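You operate a simulated robot arm through the tools that you are given. There is no shell and no other tool.

You run a simulated robot arm. Do the job below in one go: nothing can be reset, and whatever is moved stays where it is left.

JOB
Wet the blue cloth, lay it over the fitting on the turntable and give the turntable a quarter turn.
Fine: wet it in the steel box; shut the lid, then black knob to SIDE.

The check looks at the end state, three seconds after you hand in, the way a careful person would. Anything else that was tipped, shoved, dropped, spilled or broken makes it a failure. Lids that push on must go on centred and level and be pressed home; caps that screw on are set level and turned clockwise until they are tight. Flat cloth is picked up by pressing the open fingertips on it (5 to 10 N) and closing them slowly along it; thin cloth reads only 2 to 8 mm in the jaws.

ROBOT AND FRAMES
A 7-joint arm with a two-finger parallel gripper, fixed in place. Base frame: the origin is on the floor under the middle of its stand, x ahead of it, y to its left, z up. Readings come in m, rad, newtons and seconds.
With the tool pointing down near the work surface it reaches from about 0.42 to 0.9 m from the base axis. Its first joint turns from -2.496 to 2.496 rad. Payload 3 kg.
Tool frame: the origin (TCP) lies between the finger pads and is the grasp point; the fingertips stand 0.03 m ahead of it; z points along the fingers, y is the line along which they close. Largest opening 0.094 m; finger width 0.028, thickness 0.01; the body of the gripper, 0.05 by 0.096 m, starts 0.055 m behind the TCP.
Orientation is that of the tool frame in the base frame, as [roll, pitch, yaw] about the fixed x, y, z axes, in that order (R = Rz(yaw) Ry(pitch) Rx(roll)). With the fingers straight down and closing along the base's y, the tool's x points along the base's -x, its y along +y and its z along -z.

CONTROLS
- The arm moves only by the tool arm_command. Its arguments are lists of equal length, an entry for each row: "travel": the shift along the base's x, y, z in cm, a list of three; "dr": the turn, a rotation vector about the base's x, y, z in rad, a list of three. In form: {"travel": [[tx, ty, tz], ...], "dr": [[rx, ry, rz], ...]}. A call has 1 to 20 rows; each row shifts and turns the commanded pose from where the row before left it. "grip" is the opening in per cent of the stroke, from 0 (shut) to 100 (fully open), set as the call begins (left out, the last holds). Rows are played at 5 a second. More than 0.05 m and 0.15 rad between two rows, or a gripper value outside its range, and nothing of the call is played. Where a pose cannot be reached the arm comes as near as it can. A force on the tool above 50 N (or 10 N above the force at the start of the call, whichever is more), or a blocked arm, ends the call early, and 0.2 s more pass. Each finger travels about 0.072 m/s and halts on what it meets, pressing with about 34 N; the grip force reading is that of the motor and also rises with nothing between the fingers. The clock runs only during rows and for 0.2 s after the last one: add rows that do not move to give the fingers time. It gives the time, the measured TCP pose, the force on the tool (base axes), the opening and the grip force at its end, in the units of the frame above (readings bear some noise), with the torque about the TCP (base axes, N m) and any sound that the robot's microphone picked up.
- Cameras (640 x 400 px; columns grow to the right, rows downward): "scene" is fixed at [0.4006, 0.4997, 1.6204]; the picture's right is [-0.71, -0.71, 0.00], its down [-0.63, 0.63, -0.46] and it looks along [0.33, -0.33, -0.89] (base axes); focal length 346 px, centre (320, 200). "wrist" rides on the gripper at [0.076, 0.014, -0.102] in the tool frame; the picture's right is [-0.18, 0.98, 0.00], its down [-0.75, -0.14, -0.64] and it looks along [-0.63, -0.12, 0.77] (tool axes); focal length 243 px, centre (320, 200). There is no depth. A picture from a camera that has moved, and an enlarged one, comes with that camera's place and axes in the base frame and with its lens.
- get_image(camera): a new picture of that camera. The clock stands still meanwhile.
- inspect(camera, box): a new picture of the part [left, top, right, bottom] of that camera's present view, enlarged. The clock stands still meanwhile.
- hand_in(): hands the job in; it is judged then, once.

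Nothing tells you positions but the pictures and the camera data. Unless the task says otherwise, let go and move clear before handing in.

The tools are called after ">>>" by a JSON object that holds its "op" and its "data". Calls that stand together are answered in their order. arm_command: Moves the arm, as the interface text tells. Its arguments: {"type":"object","properties":{"travel":{"type":"array"},"dr":{"type":"array"},"grip":{"type":"number"}},"required":["travel","dr"]} The other tools are called the same way: get_image (camera) takes a picture; inspect (camera, box) takes an enlarged picture of a part of a camera's view; hand_in () hands the job in.

At the start:

```text
clock: 0.0
eef_pos: [0.4036, 0.3133, 1.2568]
orientation: [-3.14, 0.0, 3.141]
wrist_force: [-0.3, 0.3, 0.1]
wrist_torque: [0.04, 0.01, 0.02]
opening: 0.0941
finger_force: 0.0
```

scene: 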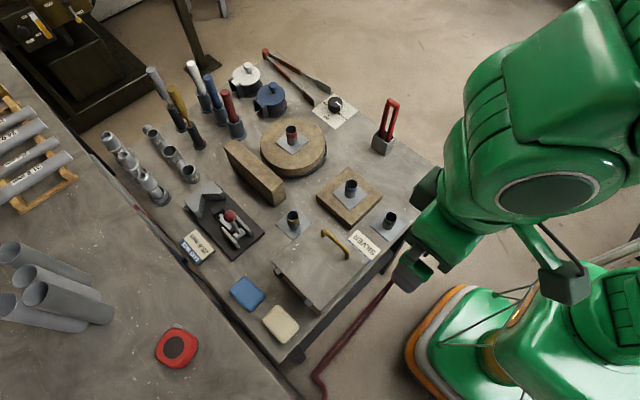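
wrist: 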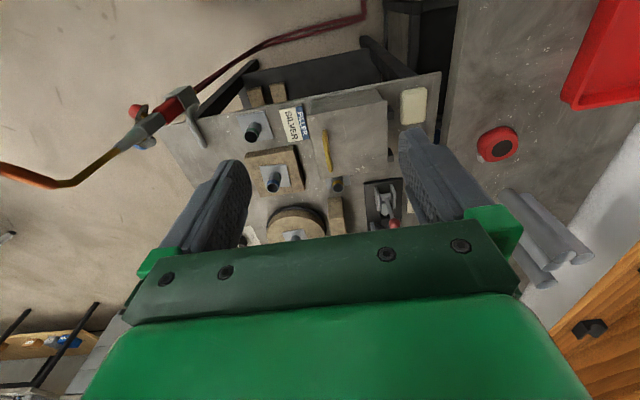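

I see a workbench with a steel box (yellow handle lid), a blue and a cream cloth near its edge, several fittings and a round turntable. I'll enlarge the views before moving anything.

>>> {"op": "inspect", "data": {"camera": "scene", "box": [220, 200, 420, 360]}}

>>> {"op": "inspect", "data": {"camera": "scene", "box": [220, 80, 380, 200]}}

>>> {"op": "inspect", "data": {"camera": "scene", "box": [300, 80, 440, 200]}}

>>> {"op": "inspect", "data": {"camera": "scene", "box": [80, 50, 280, 210]}}

>>> {"op": "inspect", "data": {"camera": "wrist", "box": [220, 60, 460, 240]}}

```text
2.50 times, centred on (320, 280) of scene
camera zoom: at [0.4006, 0.4997, 1.6204], right [-0.71, -0.71, 0.0], down [-0.63, 0.63, -0.46], along [0.33, -0.33, -0.89], focal length 864 px, centre (320, 0)
```

zoom: 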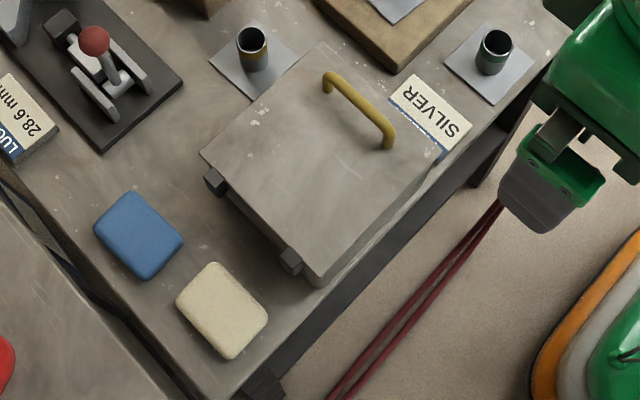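

```text
3.33 times, centred on (300, 140) of scene
camera zoom: at [0.4006, 0.4997, 1.6204], right [-0.71, -0.71, 0.0], down [-0.63, 0.63, -0.46], along [0.33, -0.33, -0.89], focal length 1152 px, centre (387, 400)
```

zoom: 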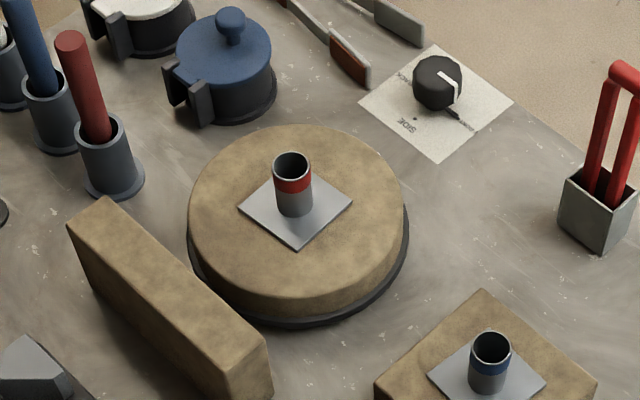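

```text
3.33 times, centred on (370, 140) of scene
camera zoom: at [0.4006, 0.4997, 1.6204], right [-0.71, -0.71, 0.0], down [-0.63, 0.63, -0.46], along [0.33, -0.33, -0.89], focal length 1152 px, centre (153, 400)
```

zoom: 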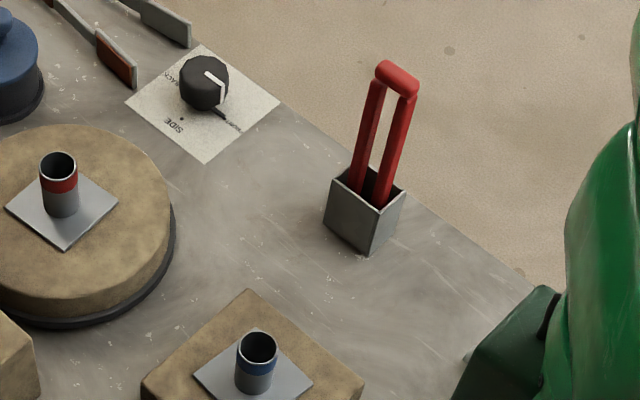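

```text
2.50 times, centred on (180, 130) of scene
camera zoom: at [0.4006, 0.4997, 1.6204], right [-0.71, -0.71, 0.0], down [-0.63, 0.63, -0.46], along [0.33, -0.33, -0.89], focal length 864 px, centre (670, 375)
```

zoom: 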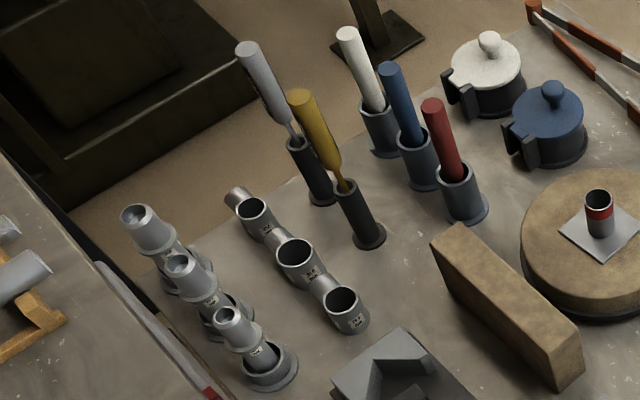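

```text
2.22 times, centred on (340, 150) of wrist
camera zoom: at [0.327, 0.3265, 1.3599], right [0.18, 0.98, 0.0], down [0.75, -0.14, 0.64], along [0.63, -0.12, -0.77], focal length 539 px, centre (276, 311)
```

zoom: 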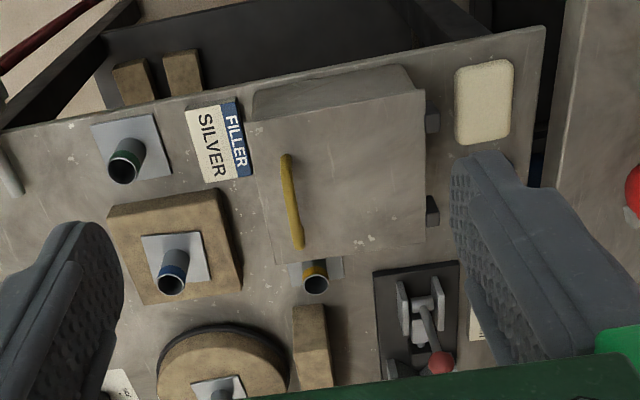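

The table top comes out at about z = 0.85. The steel box's lid seems hinged on its +y side, with a handle along x near y = 0.305. The blue cloth is near (0.635, 0.49), the turntable near (0.83, 0.17) and the knob near (0.865, -0.03). I'll bring the wrist camera closer to see the cloths and the box.

>>> {"op": "arm_command", "data": {"travel": [[0.4, 2.7, -3.9], [0.4, 2.7, -3.9], [0.4, 2.7, -3.9], [0.4, 2.6, -4.0]], "dr": [[0, 0, 0], [0, 0, 0], [0, 0, 0], [0, 0, 0]]}}

>>> {"op": "get_image", "data": {"camera": "wrist"}}

>>> {"op": "get_image", "data": {"camera": "scene"}}

```text
clock: 1.0
eef_pos: [0.4185, 0.4212, 1.0975]
orientation: [-3.141, -0.001, 3.141]
wrist_force: [0.0, 1.2, 0.2]
wrist_torque: [0.0, 0.02, 0.0]
opening: 0.0941
finger_force: 0.0
```

```text
taken
camera wrist: at [0.3426, 0.4344, 1.2025], right [0.18, 0.98, 0.0], down [0.75, -0.14, 0.64], along [0.63, -0.12, -0.77], focal length 243 px, centre (320, 200)
```

wrist: 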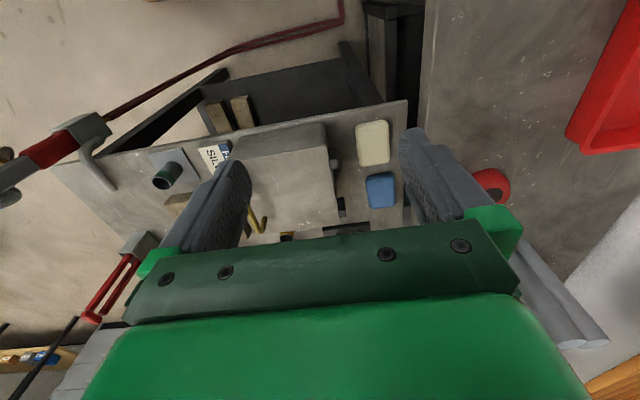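

```text
taken
```

scene: 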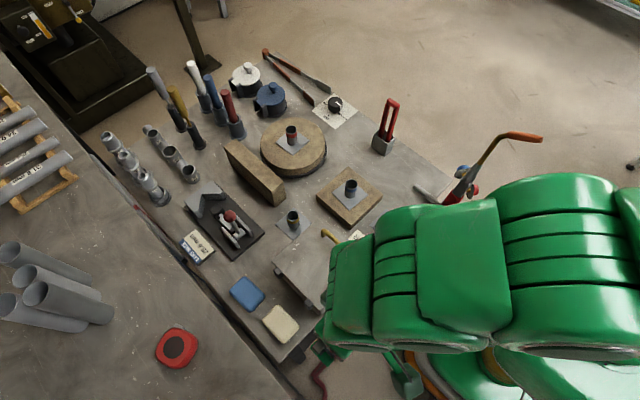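

The camera rides on the base side of the gripper. I'll enlarge the cloths in both views.

>>> {"op": "inspect", "data": {"camera": "wrist", "box": [300, 90, 420, 165]}}

>>> {"op": "inspect", "data": {"camera": "wrist", "box": [300, 160, 420, 235]}}

>>> {"op": "inspect", "data": {"camera": "scene", "box": [215, 260, 311, 320]}}

>>> {"op": "inspect", "data": {"camera": "scene", "box": [300, 85, 364, 125]}}

>>> {"op": "inspect", "data": {"camera": "scene", "box": [250, 110, 346, 190]}}

```text
5.33 times, centred on (360, 128) of wrist
camera zoom: at [0.3426, 0.4344, 1.2025], right [0.18, 0.98, 0.0], down [0.75, -0.14, 0.64], along [0.63, -0.12, -0.77], focal length 1294 px, centre (107, 587)
```

zoom: 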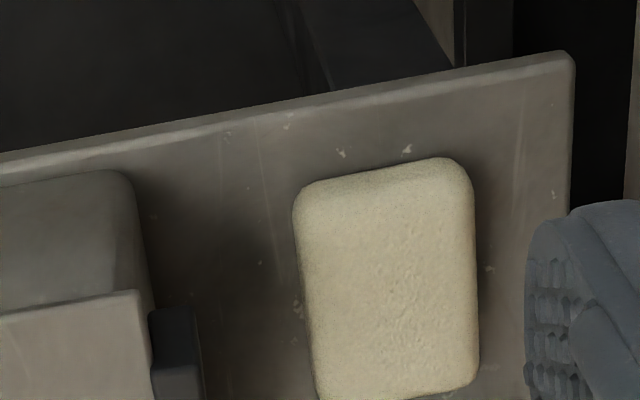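

```text
5.33 times, centred on (360, 198) of wrist
camera zoom: at [0.3426, 0.4344, 1.2025], right [0.18, 0.98, 0.0], down [0.75, -0.14, 0.64], along [0.63, -0.12, -0.77], focal length 1294 px, centre (107, 213)
```

zoom: 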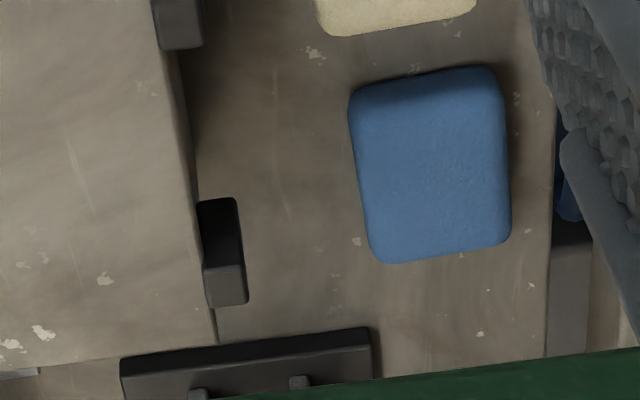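

```text
6.67 times, centred on (263, 290) of scene
camera zoom: at [0.4006, 0.4997, 1.6204], right [-0.71, -0.71, 0.0], down [-0.63, 0.63, -0.46], along [0.33, -0.33, -0.89], focal length 2305 px, centre (700, -400)
```

zoom: 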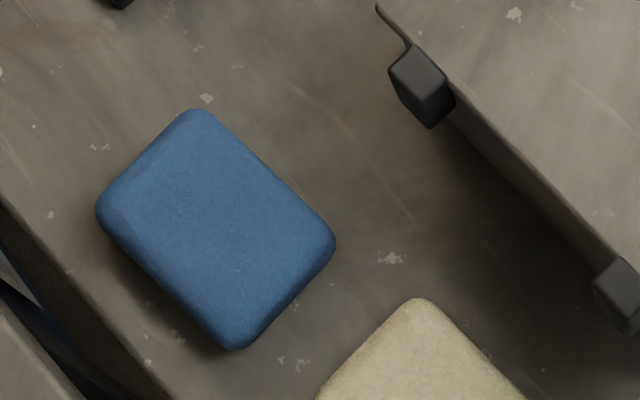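

```text
10.00 times, centred on (332, 105) of scene
camera zoom: at [0.4006, 0.4997, 1.6204], right [-0.71, -0.71, 0.0], down [-0.63, 0.63, -0.46], along [0.33, -0.33, -0.89], focal length 3458 px, centre (200, 1150)
```

zoom: 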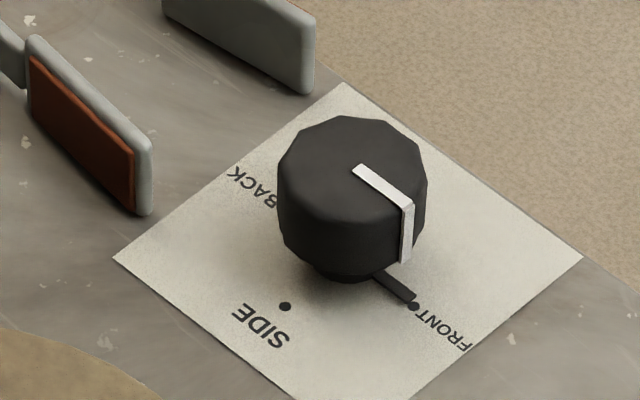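

```text
5.00 times, centred on (298, 150) of scene
camera zoom: at [0.4006, 0.4997, 1.6204], right [-0.71, -0.71, 0.0], down [-0.63, 0.63, -0.46], along [0.33, -0.33, -0.89], focal length 1729 px, centre (430, 450)
```

zoom: 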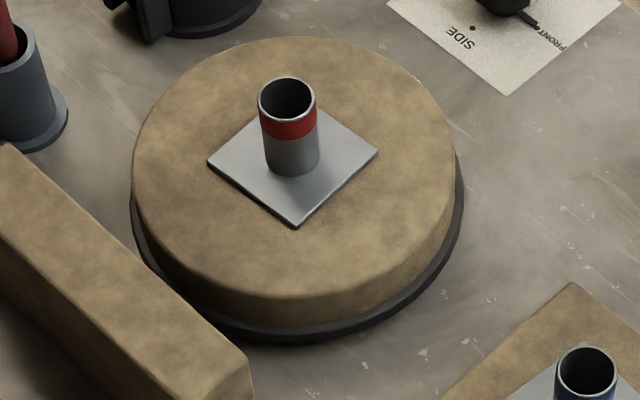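

The blue piece is a rounded pad with its long side along x. The knob now points to FRONT, and SIDE is the middle mark. Next I'll look at the box handle and the turntable from closer up.

>>> {"op": "arm_command", "data": {"travel": [[0.5, -4.0, -1.0], [0.5, -4.0, -1.0], [0.5, -2.0, -1.0]], "dr": [[0, 0, 0], [0, 0, 0], [0, 0, 0]]}}

>>> {"op": "get_image", "data": {"camera": "wrist"}}

>>> {"op": "inspect", "data": {"camera": "wrist", "box": [220, 80, 420, 240]}}

```text
clock: 1.8
eef_pos: [0.4343, 0.3213, 1.0707]
orientation: [-3.141, 0.0, 3.141]
wrist_force: [0.5, -0.4, -0.6]
wrist_torque: [0.01, -0.03, -0.02]
opening: 0.0936
finger_force: 0.0
```

```text
taken
camera wrist: at [0.3586, 0.3344, 1.1733], right [0.18, 0.98, 0.0], down [0.75, -0.14, 0.64], along [0.63, -0.12, -0.77], focal length 243 px, centre (320, 200)
```

wrist: 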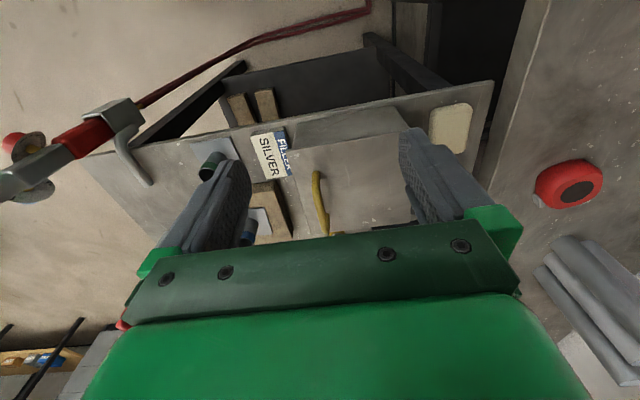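

```text
2.50 times, centred on (320, 160) of wrist
camera zoom: at [0.3586, 0.3344, 1.1733], right [0.18, 0.98, 0.0], down [0.75, -0.14, 0.64], along [0.63, -0.12, -0.77], focal length 606 px, centre (320, 300)
```

zoom: 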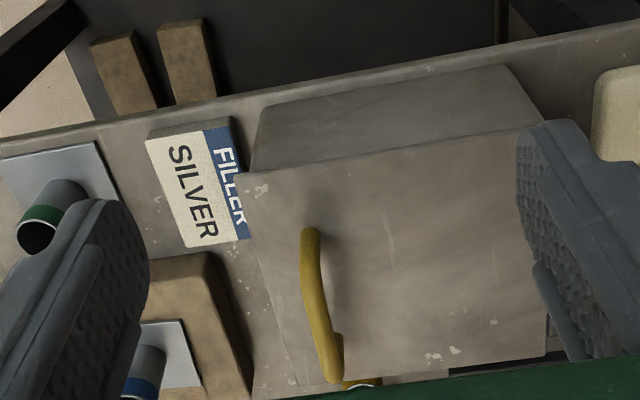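

The lid spans about x 0.485 to 0.625 and y 0.27 to 0.415, with the handle bar along x at y = 0.30 and z = 0.94 to 0.95. Now I'll look closely at the turntable and the knob.

>>> {"op": "arm_command", "data": {"travel": [[0, 0, 3], [3.6, -2.9, 0], [3.6, -2.9, 0], [3.6, -2.9, 0], [3.6, -2.9, 0], [3.6, -2.9, 0], [3.6, -2.9, 0]], "dr": [[0, 0, 0], [0, 0, 0], [0, 0, 0], [0, 0, 0], [0, 0, 0], [0, 0, 0], [0, 0, 0]]}}

>>> {"op": "get_image", "data": {"camera": "wrist"}}

>>> {"op": "inspect", "data": {"camera": "wrist", "box": [220, 80, 420, 240]}}

>>> {"op": "get_image", "data": {"camera": "scene"}}

```text
clock: 3.4
eef_pos: [0.6525, 0.1482, 1.0987]
orientation: [-3.141, 0.0, -3.141]
wrist_force: [-1.0, 0.2, -1.0]
wrist_torque: [0.0, 0.0, -0.04]
opening: 0.0939
finger_force: 0.1
```

```text
taken
camera wrist: at [0.5765, 0.1611, 1.2026], right [0.18, 0.98, 0.0], down [0.75, -0.14, 0.64], along [0.63, -0.12, -0.77], focal length 243 px, centre (320, 200)
```

wrist: 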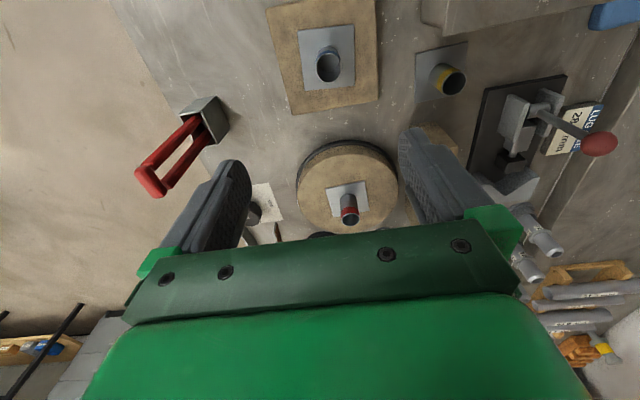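

```text
2.50 times, centred on (320, 160) of wrist
camera zoom: at [0.5765, 0.1611, 1.2026], right [0.18, 0.98, 0.0], down [0.75, -0.14, 0.64], along [0.63, -0.12, -0.77], focal length 606 px, centre (320, 300)
```

zoom: 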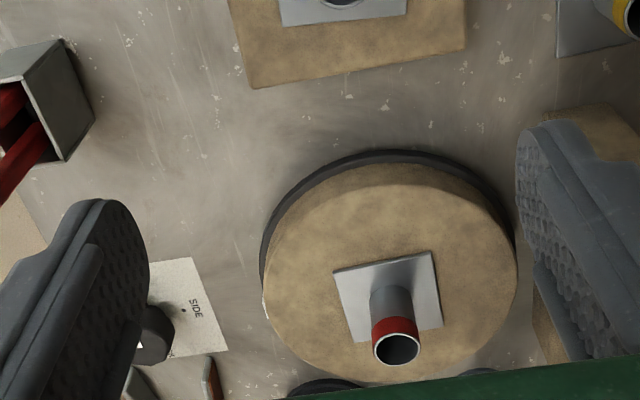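

```text
taken
```

scene: 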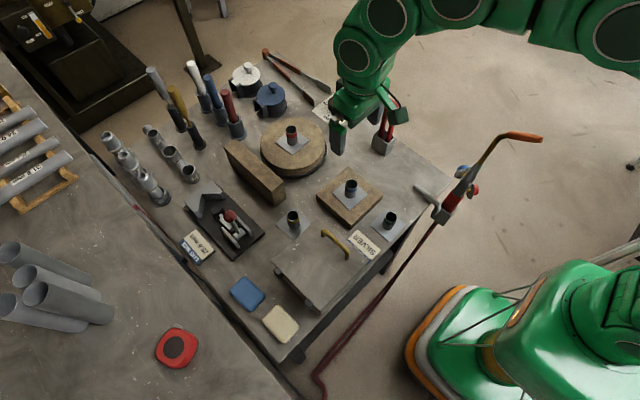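

The turntable top is at about z = 0.88, centred near (0.844, 0.158). I'll look for index marks on its rim and zoom in on the knob plate.

>>> {"op": "inspect", "data": {"camera": "wrist", "box": [285, 130, 415, 240]}}

>>> {"op": "inspect", "data": {"camera": "wrist", "box": [240, 170, 310, 240]}}

>>> {"op": "inspect", "data": {"camera": "scene", "box": [300, 110, 350, 190]}}

>>> {"op": "inspect", "data": {"camera": "scene", "box": [250, 150, 330, 200]}}

```text
3.64 times, centred on (350, 185) of wrist
camera zoom: at [0.5765, 0.1611, 1.2026], right [0.18, 0.98, 0.0], down [0.75, -0.14, 0.64], along [0.63, -0.12, -0.77], focal length 882 px, centre (211, 254)
```

zoom: 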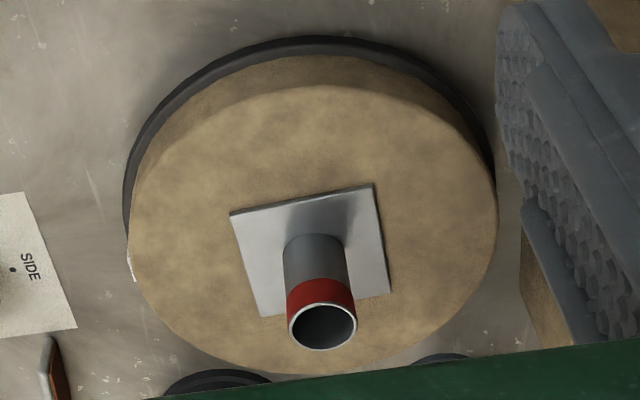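

```text
5.71 times, centred on (275, 205) of wrist
camera zoom: at [0.5765, 0.1611, 1.2026], right [0.18, 0.98, 0.0], down [0.75, -0.14, 0.64], along [0.63, -0.12, -0.77], focal length 1386 px, centre (577, 171)
```

zoom: 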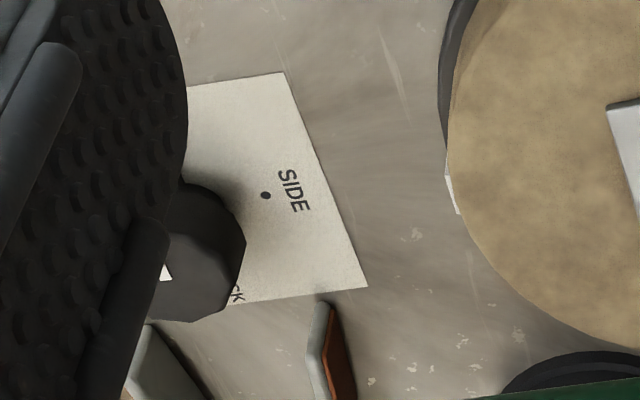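

```text
5.00 times, centred on (325, 150) of scene
camera zoom: at [0.4006, 0.4997, 1.6204], right [-0.71, -0.71, 0.0], down [-0.63, 0.63, -0.46], along [0.33, -0.33, -0.89], focal length 1729 px, centre (295, 450)
```

zoom: 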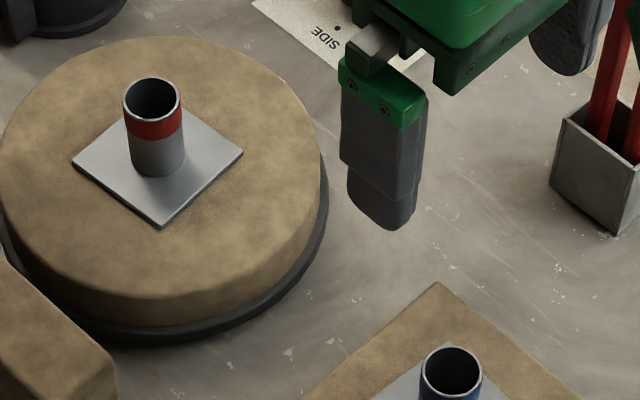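

```text
8.00 times, centred on (290, 175) of scene
camera zoom: at [0.4006, 0.4997, 1.6204], right [-0.71, -0.71, 0.0], down [-0.63, 0.63, -0.46], along [0.33, -0.33, -0.89], focal length 2766 px, centre (560, 400)
```

zoom: 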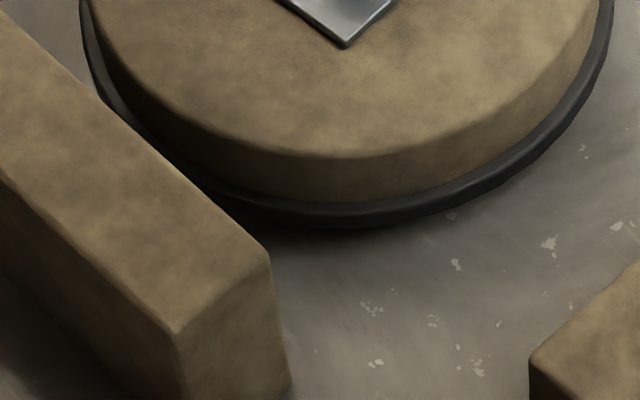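

A small white mark sits on the turntable's rim facing -y, which is a good reference for the quarter turn. Next I'll go above the box handle to prepare for opening the lid.

>>> {"op": "arm_command", "data": {"travel": [[-2.4, 3.8, 0], [-2.4, 3.8, 0], [-2.4, 3.8, 0], [-2.5, 3.8, -1.0], [0, 0, -3.0], [0, 0, -2.0]], "dr": [[0, 0, 0], [0, 0, 0], [0, 0, 0], [0, 0, 0], [0, 0, 0], [0, 0, 0]]}}

>>> {"op": "get_image", "data": {"camera": "wrist"}}

>>> {"op": "inspect", "data": {"camera": "wrist", "box": [220, 80, 420, 240]}}

>>> {"op": "inspect", "data": {"camera": "scene", "box": [240, 200, 400, 320]}}

```text
clock: 4.8
eef_pos: [0.5555, 0.2987, 1.0388]
orientation: [-3.141, 0.002, 3.141]
wrist_force: [0.4, 0.3, -0.2]
wrist_torque: [0.02, 0.0, 0.02]
opening: 0.094
finger_force: 0.1
```

```text
taken
camera wrist: at [0.4787, 0.3126, 1.1426], right [0.18, 0.98, 0.0], down [0.75, -0.14, 0.64], along [0.63, -0.12, -0.77], focal length 243 px, centre (320, 200)
```

wrist: 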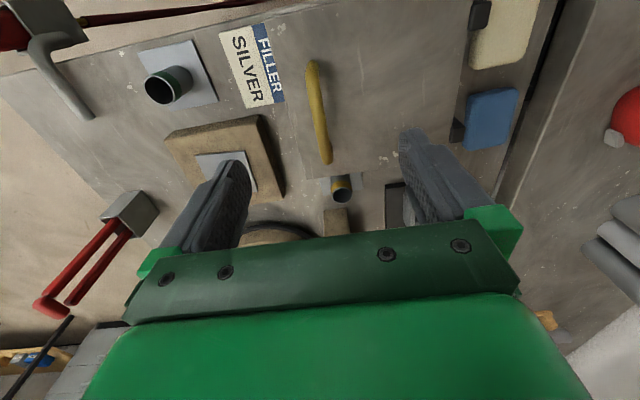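

```text
2.50 times, centred on (320, 160) of wrist
camera zoom: at [0.4787, 0.3126, 1.1426], right [0.18, 0.98, 0.0], down [0.75, -0.14, 0.64], along [0.63, -0.12, -0.77], focal length 606 px, centre (320, 300)
```

zoom: 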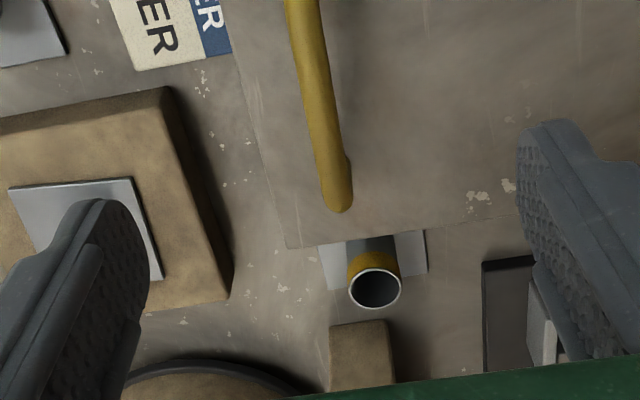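

```text
3.33 times, centred on (320, 260) of scene
camera zoom: at [0.4006, 0.4997, 1.6204], right [-0.71, -0.71, 0.0], down [-0.63, 0.63, -0.46], along [0.33, -0.33, -0.89], focal length 1152 px, centre (320, 0)
```

zoom: 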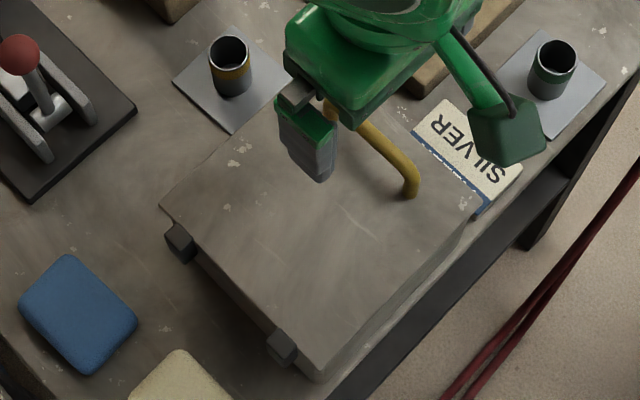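

The handle bar runs along x at y ≈ 0.299, from x ≈ 0.52 to 0.59, with its top at about z = 0.94. I'll descend so that the fingertips straddle the bar.

>>> {"op": "arm_command", "data": {"travel": [[0, 0, -3], [0, 0, -2.5], [0, 0, -1.5], [0, 0, -0.7], [0, 0, 0]], "dr": [[0, 0, 0], [0, 0, 0], [0, 0, 0], [0, 0, 0], [0, 0, 0]]}}

>>> {"op": "get_image", "data": {"camera": "wrist"}}

>>> {"op": "inspect", "data": {"camera": "scene", "box": [260, 200, 380, 290]}}

```text
clock: 6.0
eef_pos: [0.5542, 0.2979, 0.9624]
orientation: [3.14, 0.0, -3.141]
wrist_force: [0.0, 0.5, 0.7]
wrist_torque: [0.02, 0.01, 0.01]
opening: 0.0941
finger_force: 0.1
```

```text
taken
camera wrist: at [0.4776, 0.3114, 1.0654], right [0.18, 0.98, 0.0], down [0.75, -0.14, 0.64], along [0.63, -0.12, -0.77], focal length 243 px, centre (320, 200)
```

wrist: 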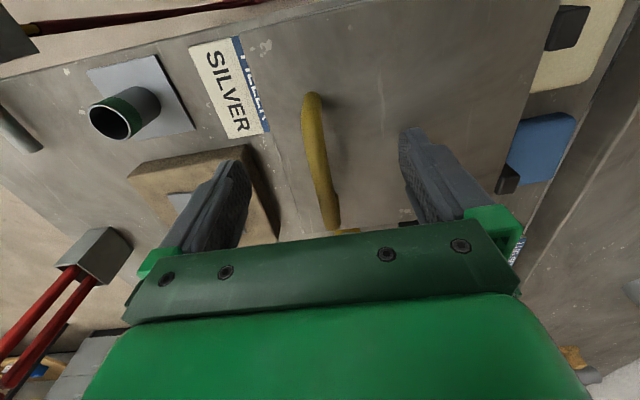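

```text
4.44 times, centred on (320, 245) of scene
camera zoom: at [0.4006, 0.4997, 1.6204], right [-0.71, -0.71, 0.0], down [-0.63, 0.63, -0.46], along [0.33, -0.33, -0.89], focal length 1537 px, centre (320, 0)
```

zoom: 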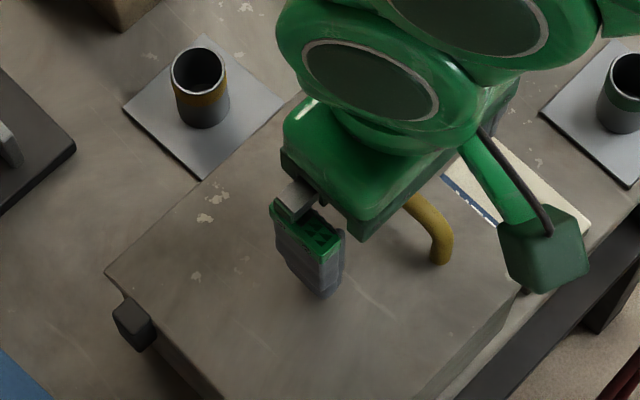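

The fingers straddle the bar clear of the lid. Now I'll close on the handle.

>>> {"op": "arm_command", "data": {"travel": [[0, 0, 0], [0, 0, 0], [0, 0, 0], [0, 0, 0], [0, 0, 0]], "dr": [[0, 0, 0], [0, 0, 0], [0, 0, 0], [0, 0, 0], [0, 0, 0]], "grip": 0}}

>>> {"op": "get_image", "data": {"camera": "wrist"}}

```text
clock: 7.2
eef_pos: [0.5537, 0.2997, 0.9634]
orientation: [3.139, 0.0, -3.141]
wrist_force: [1.8, 44.3, -9.2]
wrist_torque: [0.09, -0.29, 0.01]
opening: 0.0139
finger_force: 45.0
```

```text
taken
camera wrist: at [0.4775, 0.3131, 1.0653], right [0.18, 0.98, 0.0], down [0.75, -0.14, 0.64], along [0.63, -0.12, -0.77], focal length 243 px, centre (320, 200)
```

wrist: 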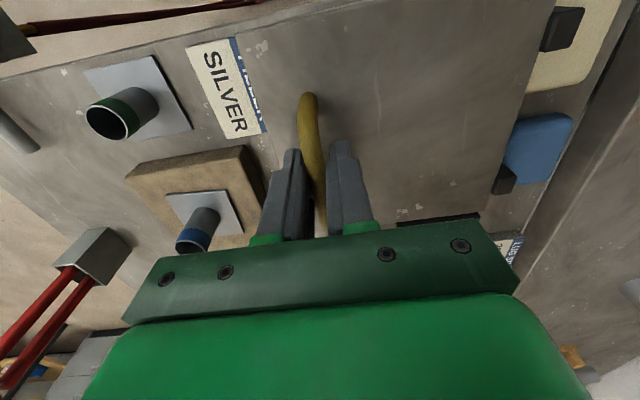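

The bar is gripped at 14 mm, but there is a +44 N side load, so the tool wants to shift toward +y. I'll relieve that before lifting.

>>> {"op": "arm_command", "data": {"travel": [[0, 0.1, 0], [0, 0, 0]], "dr": [[0, 0, 0], [0, 0, 0]]}}

```text
clock: 7.8
eef_pos: [0.5535, 0.3002, 0.9623]
orientation: [3.141, 0.0, -3.141]
wrist_force: [-5.7, 43.2, -9.2]
wrist_torque: [0.05, -0.28, -0.01]
opening: 0.014
finger_force: 45.2
```

>>> {"op": "arm_command", "data": {"travel": [[0, 0.2, 0], [0, 0, 0]], "dr": [[0, 0, 0], [0, 0, 0]]}}

```text
clock: 8.4
eef_pos: [0.5538, 0.3009, 0.9628]
orientation: [-3.138, -0.002, -3.142]
wrist_force: [-15.4, 8.4, -3.7]
wrist_torque: [-0.04, 0.23, 0.03]
opening: 0.0139
finger_force: 45.0
```

The side load is gone. To get a firmer bite I'll open slightly, lower 5 mm and close again.

>>> {"op": "arm_command", "data": {"travel": [[0, 0, 0], [0, 0, -0.3], [0, 0, -0.3], [0, 0, 0]], "dr": [[0, 0, 0], [0, 0, 0], [0, 0, 0], [0, 0, 0]], "grip": 30}}

>>> {"op": "arm_command", "data": {"travel": [[0, 0, 0], [0, 0, 0], [0, 0, 0]], "dr": [[0, 0, 0], [0, 0, 0], [0, 0, 0]], "grip": 0}}

```text
clock: 9.4
eef_pos: [0.5538, 0.3, 0.9569]
orientation: [3.141, 0.0, -3.141]
wrist_force: [0.4, -1.1, 4.5]
wrist_torque: [0.08, 0.08, 0.04]
opening: 0.0277
finger_force: 0.1
```

```text
clock: 10.2
eef_pos: [0.5532, 0.3003, 0.9565]
orientation: [3.14, -0.001, 3.141]
wrist_force: [-0.4, -9.2, 11.5]
wrist_torque: [0.1, 0.14, -0.05]
opening: 0.014
finger_force: 44.9
```

The grip on the bar is firm. Now I'll start lifting along an arc around the hinge line (y ≈ 0.418, z ≈ 0.915), in small steps while watching the force.

>>> {"op": "arm_command", "data": {"travel": [[0, 0.215, 0.585], [0, 0.243, 0.573], [0, 0.272, 0.56], [0, 0.3, 0.547]], "dr": [[-0.05, 0, 0], [-0.05, 0, 0], [-0.05, 0, 0], [-0.05, 0, 0]]}}

>>> {"op": "get_image", "data": {"camera": "scene"}}

```text
clock: 11.2
eef_pos: [0.5533, 0.3075, 0.9784]
orientation: [-2.951, -0.001, 3.14]
wrist_force: [-10.3, -7.6, 6.3]
wrist_torque: [0.5, -1.13, 0.28]
opening: 0.0141
finger_force: 44.9
stopped in row 4: the force on the tool passed its limit at 52 N (the readings are from after the stop); the commanded pose is now the measured one
```

```text
taken
```

scene: 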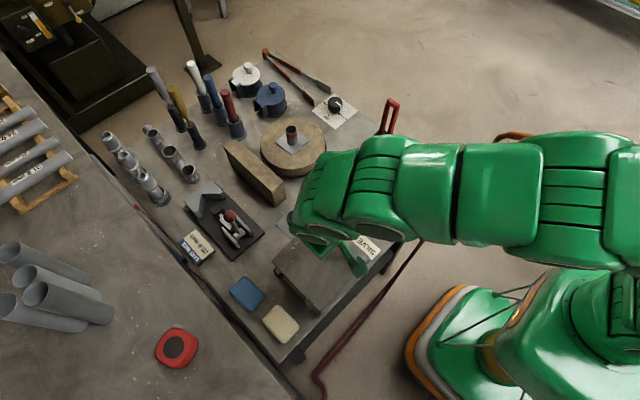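

The force limit tripped at about 0.19 rad. I'll check whether the lid has lifted.

>>> {"op": "inspect", "data": {"camera": "scene", "box": [250, 210, 410, 330]}}

>>> {"op": "get_image", "data": {"camera": "wrist"}}

```text
3.33 times, centred on (330, 270) of scene
camera zoom: at [0.4006, 0.4997, 1.6204], right [-0.71, -0.71, 0.0], down [-0.63, 0.63, -0.46], along [0.33, -0.33, -0.89], focal length 1152 px, centre (287, -33)
```

zoom: 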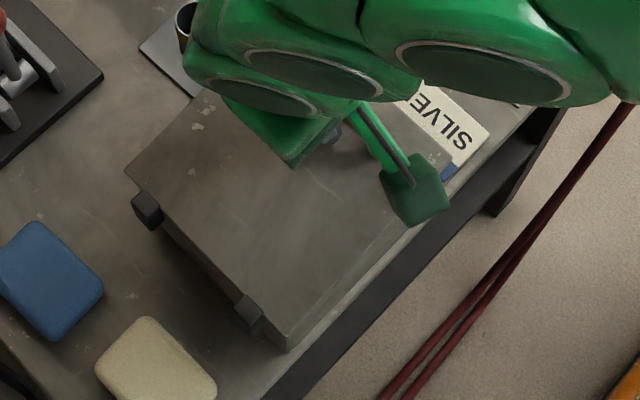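

```text
taken
camera wrist: at [0.4776, 0.3402, 1.0763], right [0.18, 0.96, -0.19], down [0.75, -0.02, 0.66], along [0.63, -0.26, -0.73], focal length 243 px, centre (320, 200)
```

wrist: 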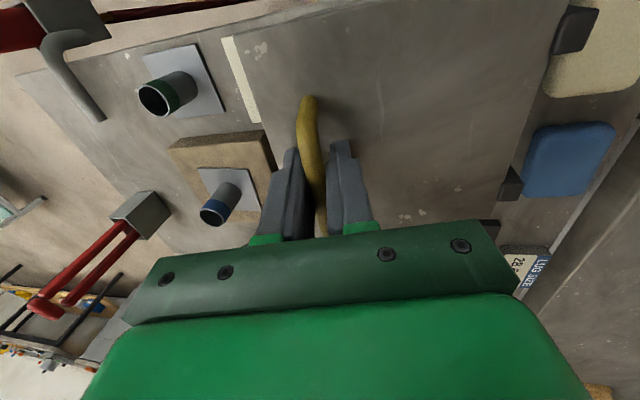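

The lid is lifting. The measurements put the hinge nearer z ≈ 0.926 and y ≈ 0.4185, so I'll continue with that corrected arc.

>>> {"op": "arm_command", "data": {"travel": [[0, 0.46, 0.87], [0, 0.52, 0.83], [0, 0.58, 0.78]], "dr": [[-0.08, 0, 0], [-0.08, 0, 0], [-0.08, 0, 0]]}}

```text
clock: 12.0
eef_pos: [0.5526, 0.3228, 1.004]
orientation: [-2.71, -0.001, 3.14]
wrist_force: [-17.5, -25.5, 21.7]
wrist_torque: [0.17, 0.03, 0.14]
opening: 0.0139
finger_force: 45.3
```

The reaction points outward along the radius, so my path is about 1 mm too tight. I'll nudge outward and continue.

>>> {"op": "arm_command", "data": {"travel": [[-0.05, 0.53, 0.835], [0, 0.7, 0.7], [0, 0.76, 0.64]], "dr": [[-0.08, 0, 0], [-0.08, 0, 0], [-0.08, 0, 0]]}}

```text
clock: 12.8
eef_pos: [0.5534, 0.3451, 1.0235]
orientation: [-2.473, 0.0, -3.14]
wrist_force: [12.4, -0.4, -0.1]
wrist_torque: [0.06, -0.16, 0.2]
opening: 0.0143
finger_force: 44.8
```

The forces are near zero, so the arc fit is good. I'll continue.

>>> {"op": "arm_command", "data": {"travel": [[0, 0.77, 0.61], [0, 0.86, 0.5], [0, 0.89, 0.43]], "dr": [[-0.08, 0, 0], [-0.08, 0, 0], [-0.08, 0, 0]]}}

>>> {"op": "inspect", "data": {"camera": "scene", "box": [220, 180, 420, 330]}}

>>> {"op": "get_image", "data": {"camera": "wrist"}}

```text
clock: 13.3
eef_pos: [0.5583, 0.3452, 1.0267]
orientation: [-2.361, -0.014, 3.119]
wrist_force: [7.3, 5.9, -10.7]
wrist_torque: [-0.04, 0.85, -0.36]
opening: 0.014
finger_force: 44.7
stopped in row 2: the force on the tool passed its limit at 119 N (the readings are from after the stop); the commanded pose is now the measured one
```

```text
2.67 times, centred on (320, 255) of scene
camera zoom: at [0.4006, 0.4997, 1.6204], right [-0.71, -0.71, 0.0], down [-0.63, 0.63, -0.46], along [0.33, -0.33, -0.89], focal length 922 px, centre (320, 53)
```

zoom: 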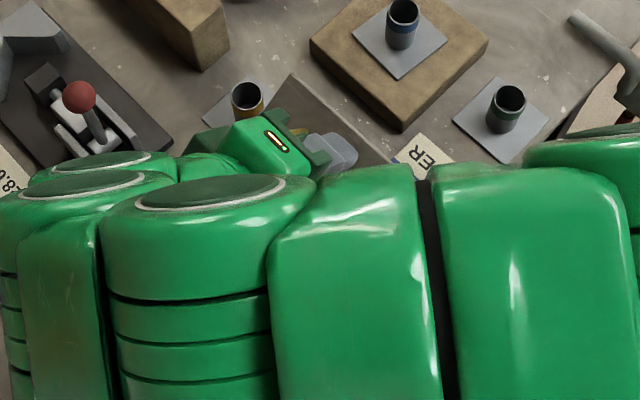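

```text
taken
camera wrist: at [0.4844, 0.4295, 1.0909], right [0.19, 0.7, -0.69], down [0.77, 0.33, 0.54], along [0.61, -0.64, -0.47], focal length 243 px, centre (320, 200)
```

wrist: 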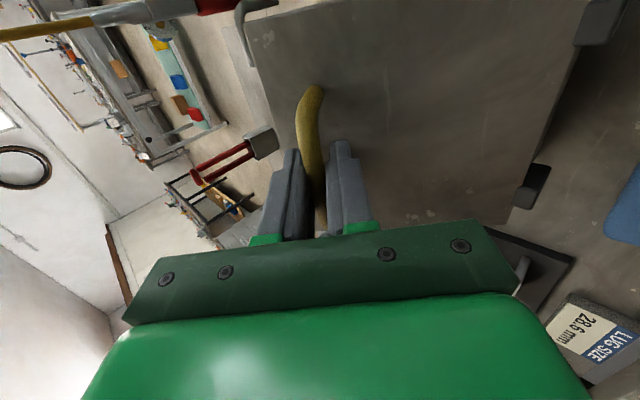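

The arm was blocked at about 0.78 rad of tilt, and the tool pose skewed a little. I'll look at the whole scene to see why.

>>> {"op": "get_image", "data": {"camera": "scene"}}

>>> {"op": "arm_command", "data": {"travel": [[0, 0, 0], [0, 0, 0]], "dr": [[0, 0, 0], [0, 0, 0]]}}

```text
taken
```

scene: 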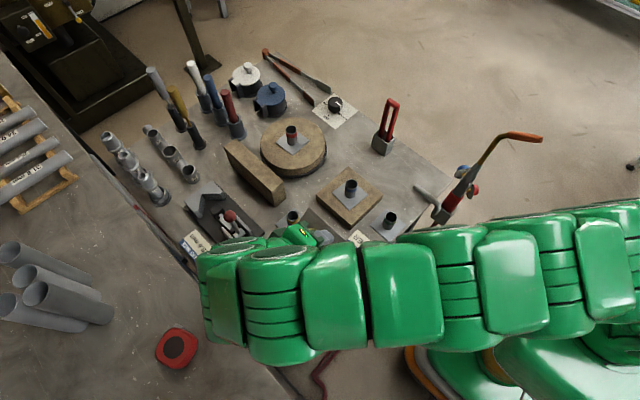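

```text
clock: 13.9
eef_pos: [0.5574, 0.3471, 1.0263]
orientation: [-2.361, -0.015, 3.121]
wrist_force: [12.4, 11.2, -19.6]
wrist_torque: [-0.03, 0.44, 0.06]
opening: 0.0142
finger_force: 45.1
```

Nothing seems to be in the way, so this may be a wrist limit rather than the lid. I'll hold the tilt fixed, take a small tangential step and let the round bar pivot in the fingers, to see where the resistance comes from.

>>> {"op": "arm_command", "data": {"travel": [[-0.1, 0.3, 0.2], [-0.1, 0.3, 0.25]], "dr": [[0, 0, 0], [0, 0, 0]]}}

```text
clock: 14.5
eef_pos: [0.555, 0.3539, 1.031]
orientation: [-2.361, -0.014, 3.121]
wrist_force: [29.7, 19.2, -29.4]
wrist_torque: [0.04, 0.02, 0.32]
opening: 0.0143
finger_force: 45.3
```

The lid moves freely, so the limit was in the wrist orientation. I'll relieve the side loads and go on with the tilt fixed.

>>> {"op": "arm_command", "data": {"travel": [[0.13, 0.07, -0.07], [0, 0.35, 0.2]], "dr": [[0, 0, 0], [0, 0, 0]]}}

```text
clock: 15.1
eef_pos: [0.5556, 0.3561, 1.0326]
orientation: [-2.361, -0.015, 3.118]
wrist_force: [0.5, 7.8, -14.8]
wrist_torque: [0.0, 0.36, 0.06]
opening: 0.0142
finger_force: 45.2
```

The loads have settled. I'll try a small step with tilt included, to see whether the wrist can follow.

>>> {"op": "arm_command", "data": {"travel": [[0, 0.27, 0.13], [0, 0.27, 0.13]], "dr": [[-0.025, 0, 0], [-0.025, 0, 0]]}}

```text
clock: 15.7
eef_pos: [0.5561, 0.3558, 1.0327]
orientation: [-2.308, -0.011, 3.118]
wrist_force: [5.7, -15.7, 24.6]
wrist_torque: [-0.05, 0.97, -0.23]
opening: 0.014
finger_force: 45.3
out of reach, approached as far as the arm can: row 2
```

Tilting past about 0.8 rad at this spot is out of reach for the wrist. I'll take the lid back down along its arc and re-grip the bar shallower, right at the fingertips. The round bar can then pivot freely in the fingers and the wrist won't need so much tilt.

>>> {"op": "arm_command", "data": {"travel": [[0, -0.27, -0.13], [0, -0.27, -0.13], [0, 0, 0]], "dr": [[0.025, 0, 0], [0.025, 0, 0], [0, 0, 0]]}}

```text
clock: 16.6
eef_pos: [0.5559, 0.3516, 1.029]
orientation: [-2.357, -0.013, 3.118]
wrist_force: [1.6, -2.4, 2.7]
wrist_torque: [0.04, 0.04, 0.68]
opening: 0.0143
finger_force: 45.0
stopped in row 3: the force on the tool passed its limit at 50 N (the readings are from after the stop); the commanded pose is now the measured one
```

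The forces are nearly zero here, so I'll lower the lid along the fitted arc in short chunks.

>>> {"op": "arm_command", "data": {"travel": [[0, -0.8, -0.57], [0, -0.76, -0.64], [0, -0.71, -0.69]], "dr": [[0.08, 0, 0], [0.08, 0, 0], [0.08, 0, 0]]}}

>>> {"op": "arm_command", "data": {"travel": [[0, -0.64, -0.75], [0, -0.59, -0.79], [0, -0.52, -0.84]], "dr": [[0.08, 0, 0], [0.08, 0, 0], [0.08, 0, 0]]}}

```text
clock: 17.4
eef_pos: [0.5554, 0.3283, 1.0086]
orientation: [-2.601, -0.018, 3.12]
wrist_force: [0.1, -13.5, 10.9]
wrist_torque: [-0.07, 1.19, -0.16]
opening: 0.0139
finger_force: 44.8
```

```text
clock: 18.2
eef_pos: [0.5556, 0.3117, 0.9862]
orientation: [-2.838, -0.023, 3.128]
wrist_force: [-3.7, -31.0, 16.2]
wrist_torque: [-0.03, 0.53, 0.38]
opening: 0.014
finger_force: 44.6
```

>>> {"op": "arm_command", "data": {"travel": [[0, -0.55, -0.86], [0, -0.38, -0.91]], "dr": [[0.08, 0, 0], [0.08, 0, 0]]}}

```text
clock: 18.8
eef_pos: [0.5562, 0.3032, 0.9683]
orientation: [-2.999, -0.024, 3.132]
wrist_force: [1.1, -28.9, 9.8]
wrist_torque: [-0.1, 0.9, 0.34]
opening: 0.0141
finger_force: 44.9
```

The lid is now about 0.1 rad open. I'll ease the load and release here to test whether the hinge holds the lid, since the drop would be only about 1 cm.

>>> {"op": "arm_command", "data": {"travel": [[0, -0.1, 0], [0, 0, 0]], "dr": [[0, 0, 0], [0, 0, 0]]}}

>>> {"op": "arm_command", "data": {"travel": [[0, 0, 0], [0, 0, 0], [0, 0, 0]], "dr": [[0, 0, 0], [0, 0, 0], [0, 0, 0]], "grip": 30}}

>>> {"op": "get_image", "data": {"camera": "wrist"}}

>>> {"op": "inspect", "data": {"camera": "scene", "box": [250, 210, 410, 330]}}

```text
clock: 19.4
eef_pos: [0.5556, 0.3028, 0.9671]
orientation: [-3.002, -0.024, 3.132]
wrist_force: [-1.2, -5.8, 0.9]
wrist_torque: [0.03, 0.23, 0.44]
opening: 0.0143
finger_force: 44.2
```

```text
clock: 20.2
eef_pos: [0.5561, 0.3034, 0.9683]
orientation: [-2.999, -0.024, 3.129]
wrist_force: [-0.1, 0.6, 0.7]
wrist_torque: [0.01, -0.01, -0.03]
opening: 0.028
finger_force: 0.0
```

```text
taken
camera wrist: at [0.4828, 0.3306, 1.0705], right [0.19, 0.97, -0.14], down [0.77, -0.06, 0.64], along [0.61, -0.23, -0.76], focal length 243 px, centre (320, 200)
```

wrist: 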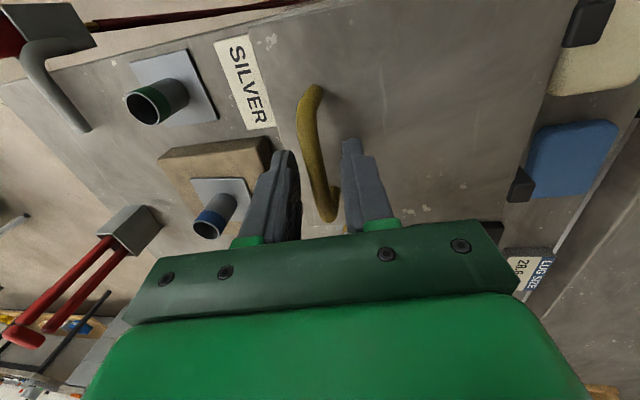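

```text
3.33 times, centred on (330, 270) of scene
camera zoom: at [0.4006, 0.4997, 1.6204], right [-0.71, -0.71, 0.0], down [-0.63, 0.63, -0.46], along [0.33, -0.33, -0.89], focal length 1152 px, centre (287, -33)
```

zoom: 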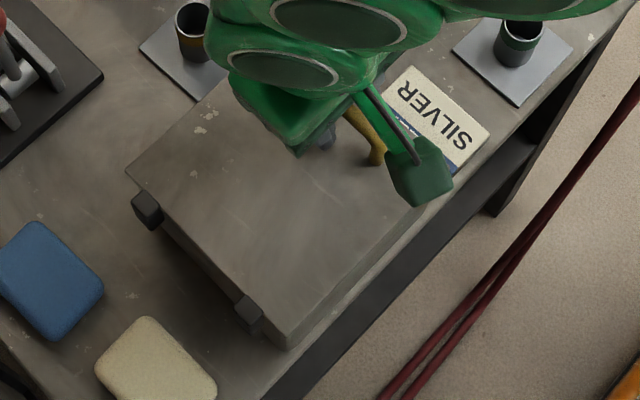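

I'll zoom in on the lid's edges to see whether it stayed up.

>>> {"op": "inspect", "data": {"camera": "scene", "box": [310, 240, 390, 310]}}

>>> {"op": "inspect", "data": {"camera": "wrist", "box": [230, 60, 390, 240]}}

```text
5.71 times, centred on (350, 275) of scene
camera zoom: at [0.4006, 0.4997, 1.6204], right [-0.71, -0.71, 0.0], down [-0.63, 0.63, -0.46], along [0.33, -0.33, -0.89], focal length 1976 px, centre (149, -229)
```

zoom: 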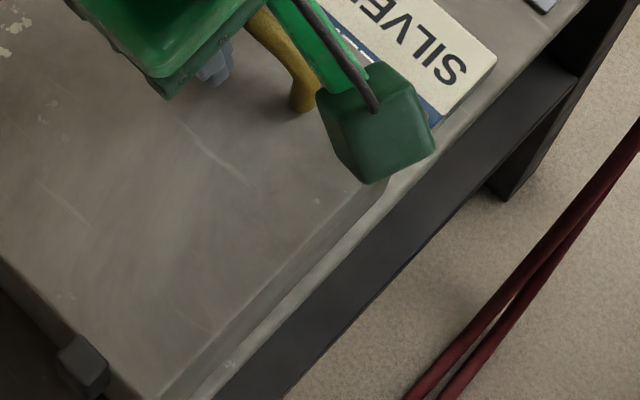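

```text
2.22 times, centred on (310, 150) of wrist
camera zoom: at [0.4828, 0.3306, 1.0705], right [0.19, 0.97, -0.14], down [0.77, -0.06, 0.64], along [0.61, -0.23, -0.76], focal length 539 px, centre (342, 311)
```

zoom: 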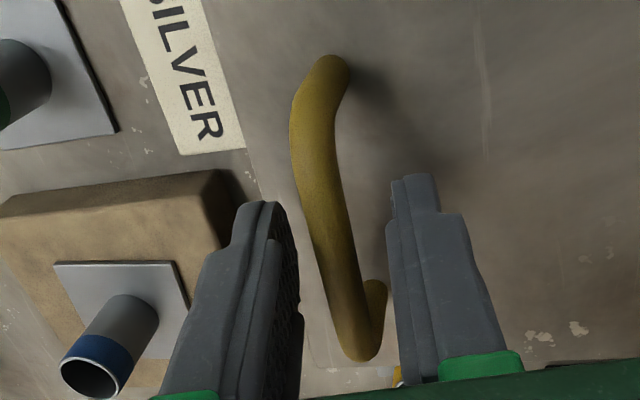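

The lid appears to have settled shut again, so the hinge doesn't hold it. I'll lift clear, square up the tool and touch the bar with closed fingertips to measure its height exactly.

>>> {"op": "arm_command", "data": {"travel": [[0, 0.5, 2.5], [0, -0.2, 1.0], [0, -0.55, 0], [0, 0, 0]], "dr": [[0, 0, 0], [0.07, -0.012, 0.006], [0.0726, -0.012, 0.0066], [0, 0, 0]]}}

>>> {"op": "arm_command", "data": {"travel": [[0, 0, 0], [0, 0, 0], [0, 0, 0]], "dr": [[0, 0, 0], [0, 0, 0], [0, 0, 0]], "grip": 0}}

```text
clock: 21.2
eef_pos: [0.557, 0.2995, 1.0033]
orientation: [-3.141, -0.001, -3.136]
wrist_force: [0.2, 0.8, -0.4]
wrist_torque: [0.01, 0.0, 0.0]
opening: 0.028
finger_force: 0.1
```

```text
clock: 22.0
eef_pos: [0.556, 0.2986, 1.0033]
orientation: [-3.141, -0.003, -3.137]
wrist_force: [0.8, 1.6, 0.1]
wrist_torque: [-0.01, -0.02, 0.01]
opening: 0.0
finger_force: 33.2
```

>>> {"op": "arm_command", "data": {"travel": [[0, 0.05, -1.2], [0, 0.05, -1.2], [0, 0, 0]], "dr": [[0, 0, 0], [0, 0, 0], [0, 0, 0]]}}

>>> {"op": "arm_command", "data": {"travel": [[0, 0, -0.1], [0, 0, -0.1], [0, 0, 0]], "dr": [[0, 0, 0], [0, 0, 0], [0, 0, 0]]}}

>>> {"op": "arm_command", "data": {"travel": [[0, 0, -0.1], [0, 0, -0.1], [0, 0, 0]], "dr": [[0, 0, 0], [0, 0, 0], [0, 0, 0]]}}

```text
clock: 22.5
eef_pos: [0.5547, 0.3003, 0.9949]
orientation: [3.137, 0.004, -3.138]
wrist_force: [-8.0, -3.5, 30.5]
wrist_torque: [-0.06, 0.68, 0.04]
opening: 0.0
finger_force: 33.1
stopped in row 2: the force on the tool passed its limit at 83 N (the readings are from after the stop); the commanded pose is now the measured one
```

```text
clock: 22.9
eef_pos: [0.5563, 0.3005, 0.9951]
orientation: [3.135, 0.006, -3.139]
wrist_force: [-8.0, -2.2, 25.2]
wrist_torque: [-0.08, 0.56, -0.05]
opening: 0.0
finger_force: 33.2
stopped in row 2: the force on the tool passed its limit at 54 N (the readings are from after the stop); the commanded pose is now the measured one
```

```text
clock: 23.5
eef_pos: [0.5562, 0.3, 0.9956]
orientation: [3.134, 0.007, -3.139]
wrist_force: [-7.1, -2.3, 25.4]
wrist_torque: [-0.03, 0.56, -0.03]
opening: 0.0
finger_force: 33.1
stopped in row 2: the force on the tool passed its limit at 53 N (the readings are from after the stop); the commanded pose is now the measured one
```

The tips met something at z ≈ 0.965, higher than expected, so either the bar is taller than I thought or the lid stayed up. I'll back off and look.

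>>> {"op": "arm_command", "data": {"travel": [[0, 0, 0.5], [0, 0, 0.5]], "dr": [[0, 0, 0], [0, 0, 0]]}}

>>> {"op": "get_image", "data": {"camera": "wrist"}}

>>> {"op": "inspect", "data": {"camera": "scene", "box": [280, 210, 380, 290]}}

```text
clock: 24.1
eef_pos: [0.5576, 0.299, 1.0031]
orientation: [3.135, 0.005, -3.138]
wrist_force: [0.1, -0.4, 0.1]
wrist_torque: [0.04, 0.03, -0.01]
opening: 0.0
finger_force: 33.1
```

```text
taken
camera wrist: at [0.4795, 0.312, 1.1062], right [0.18, 0.98, 0.01], down [0.75, -0.14, 0.65], along [0.64, -0.11, -0.76], focal length 243 px, centre (320, 200)
```

wrist: 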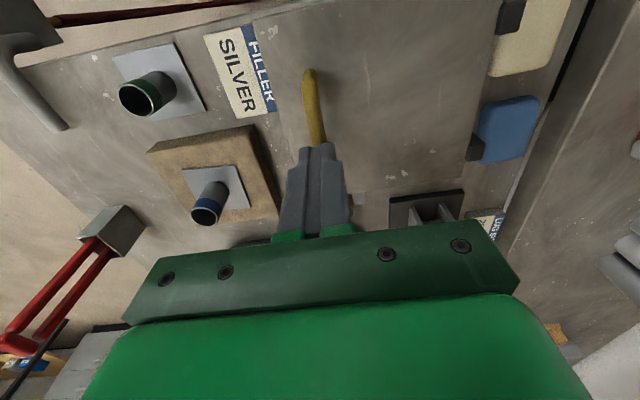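

```text
5.00 times, centred on (330, 250) of scene
camera zoom: at [0.4006, 0.4997, 1.6204], right [-0.71, -0.71, 0.0], down [-0.63, 0.63, -0.46], along [0.33, -0.33, -0.89], focal length 1729 px, centre (270, -50)
```

zoom: 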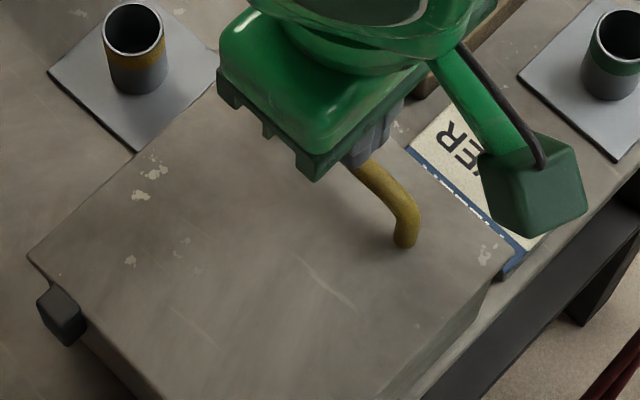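

The lid is shut and the handle is an arch whose top is at z = 0.965. That leaves about 3 cm under the bar, so the gripper has room to pivot around it. I'll re-grip with the fingertips about 1 cm past the bar.

>>> {"op": "arm_command", "data": {"travel": [[0, 0.13, 0], [0, 0, 0], [0, 0, -1.3], [0, 0, -1.2], [0, 0, 0]], "dr": [[0, 0, 0], [0, 0, 0], [0, 0, 0], [0, 0, 0], [0, 0, 0]], "grip": 45}}

>>> {"op": "arm_command", "data": {"travel": [[0, 0, 0], [0, 0, 0], [0, 0, 0]], "dr": [[0, 0, 0], [0, 0, 0], [0, 0, 0]], "grip": 0}}

```text
clock: 25.3
eef_pos: [0.5577, 0.3021, 0.979]
orientation: [3.135, 0.008, -3.138]
wrist_force: [-0.3, -1.1, -0.7]
wrist_torque: [0.02, 0.01, 0.0]
opening: 0.0424
finger_force: 0.0
```

```text
clock: 26.1
eef_pos: [0.5581, 0.3004, 0.9779]
orientation: [3.135, 0.007, -3.141]
wrist_force: [-0.2, -28.7, 8.0]
wrist_torque: [-0.52, 0.17, -0.22]
opening: 0.0095
finger_force: 43.4
```

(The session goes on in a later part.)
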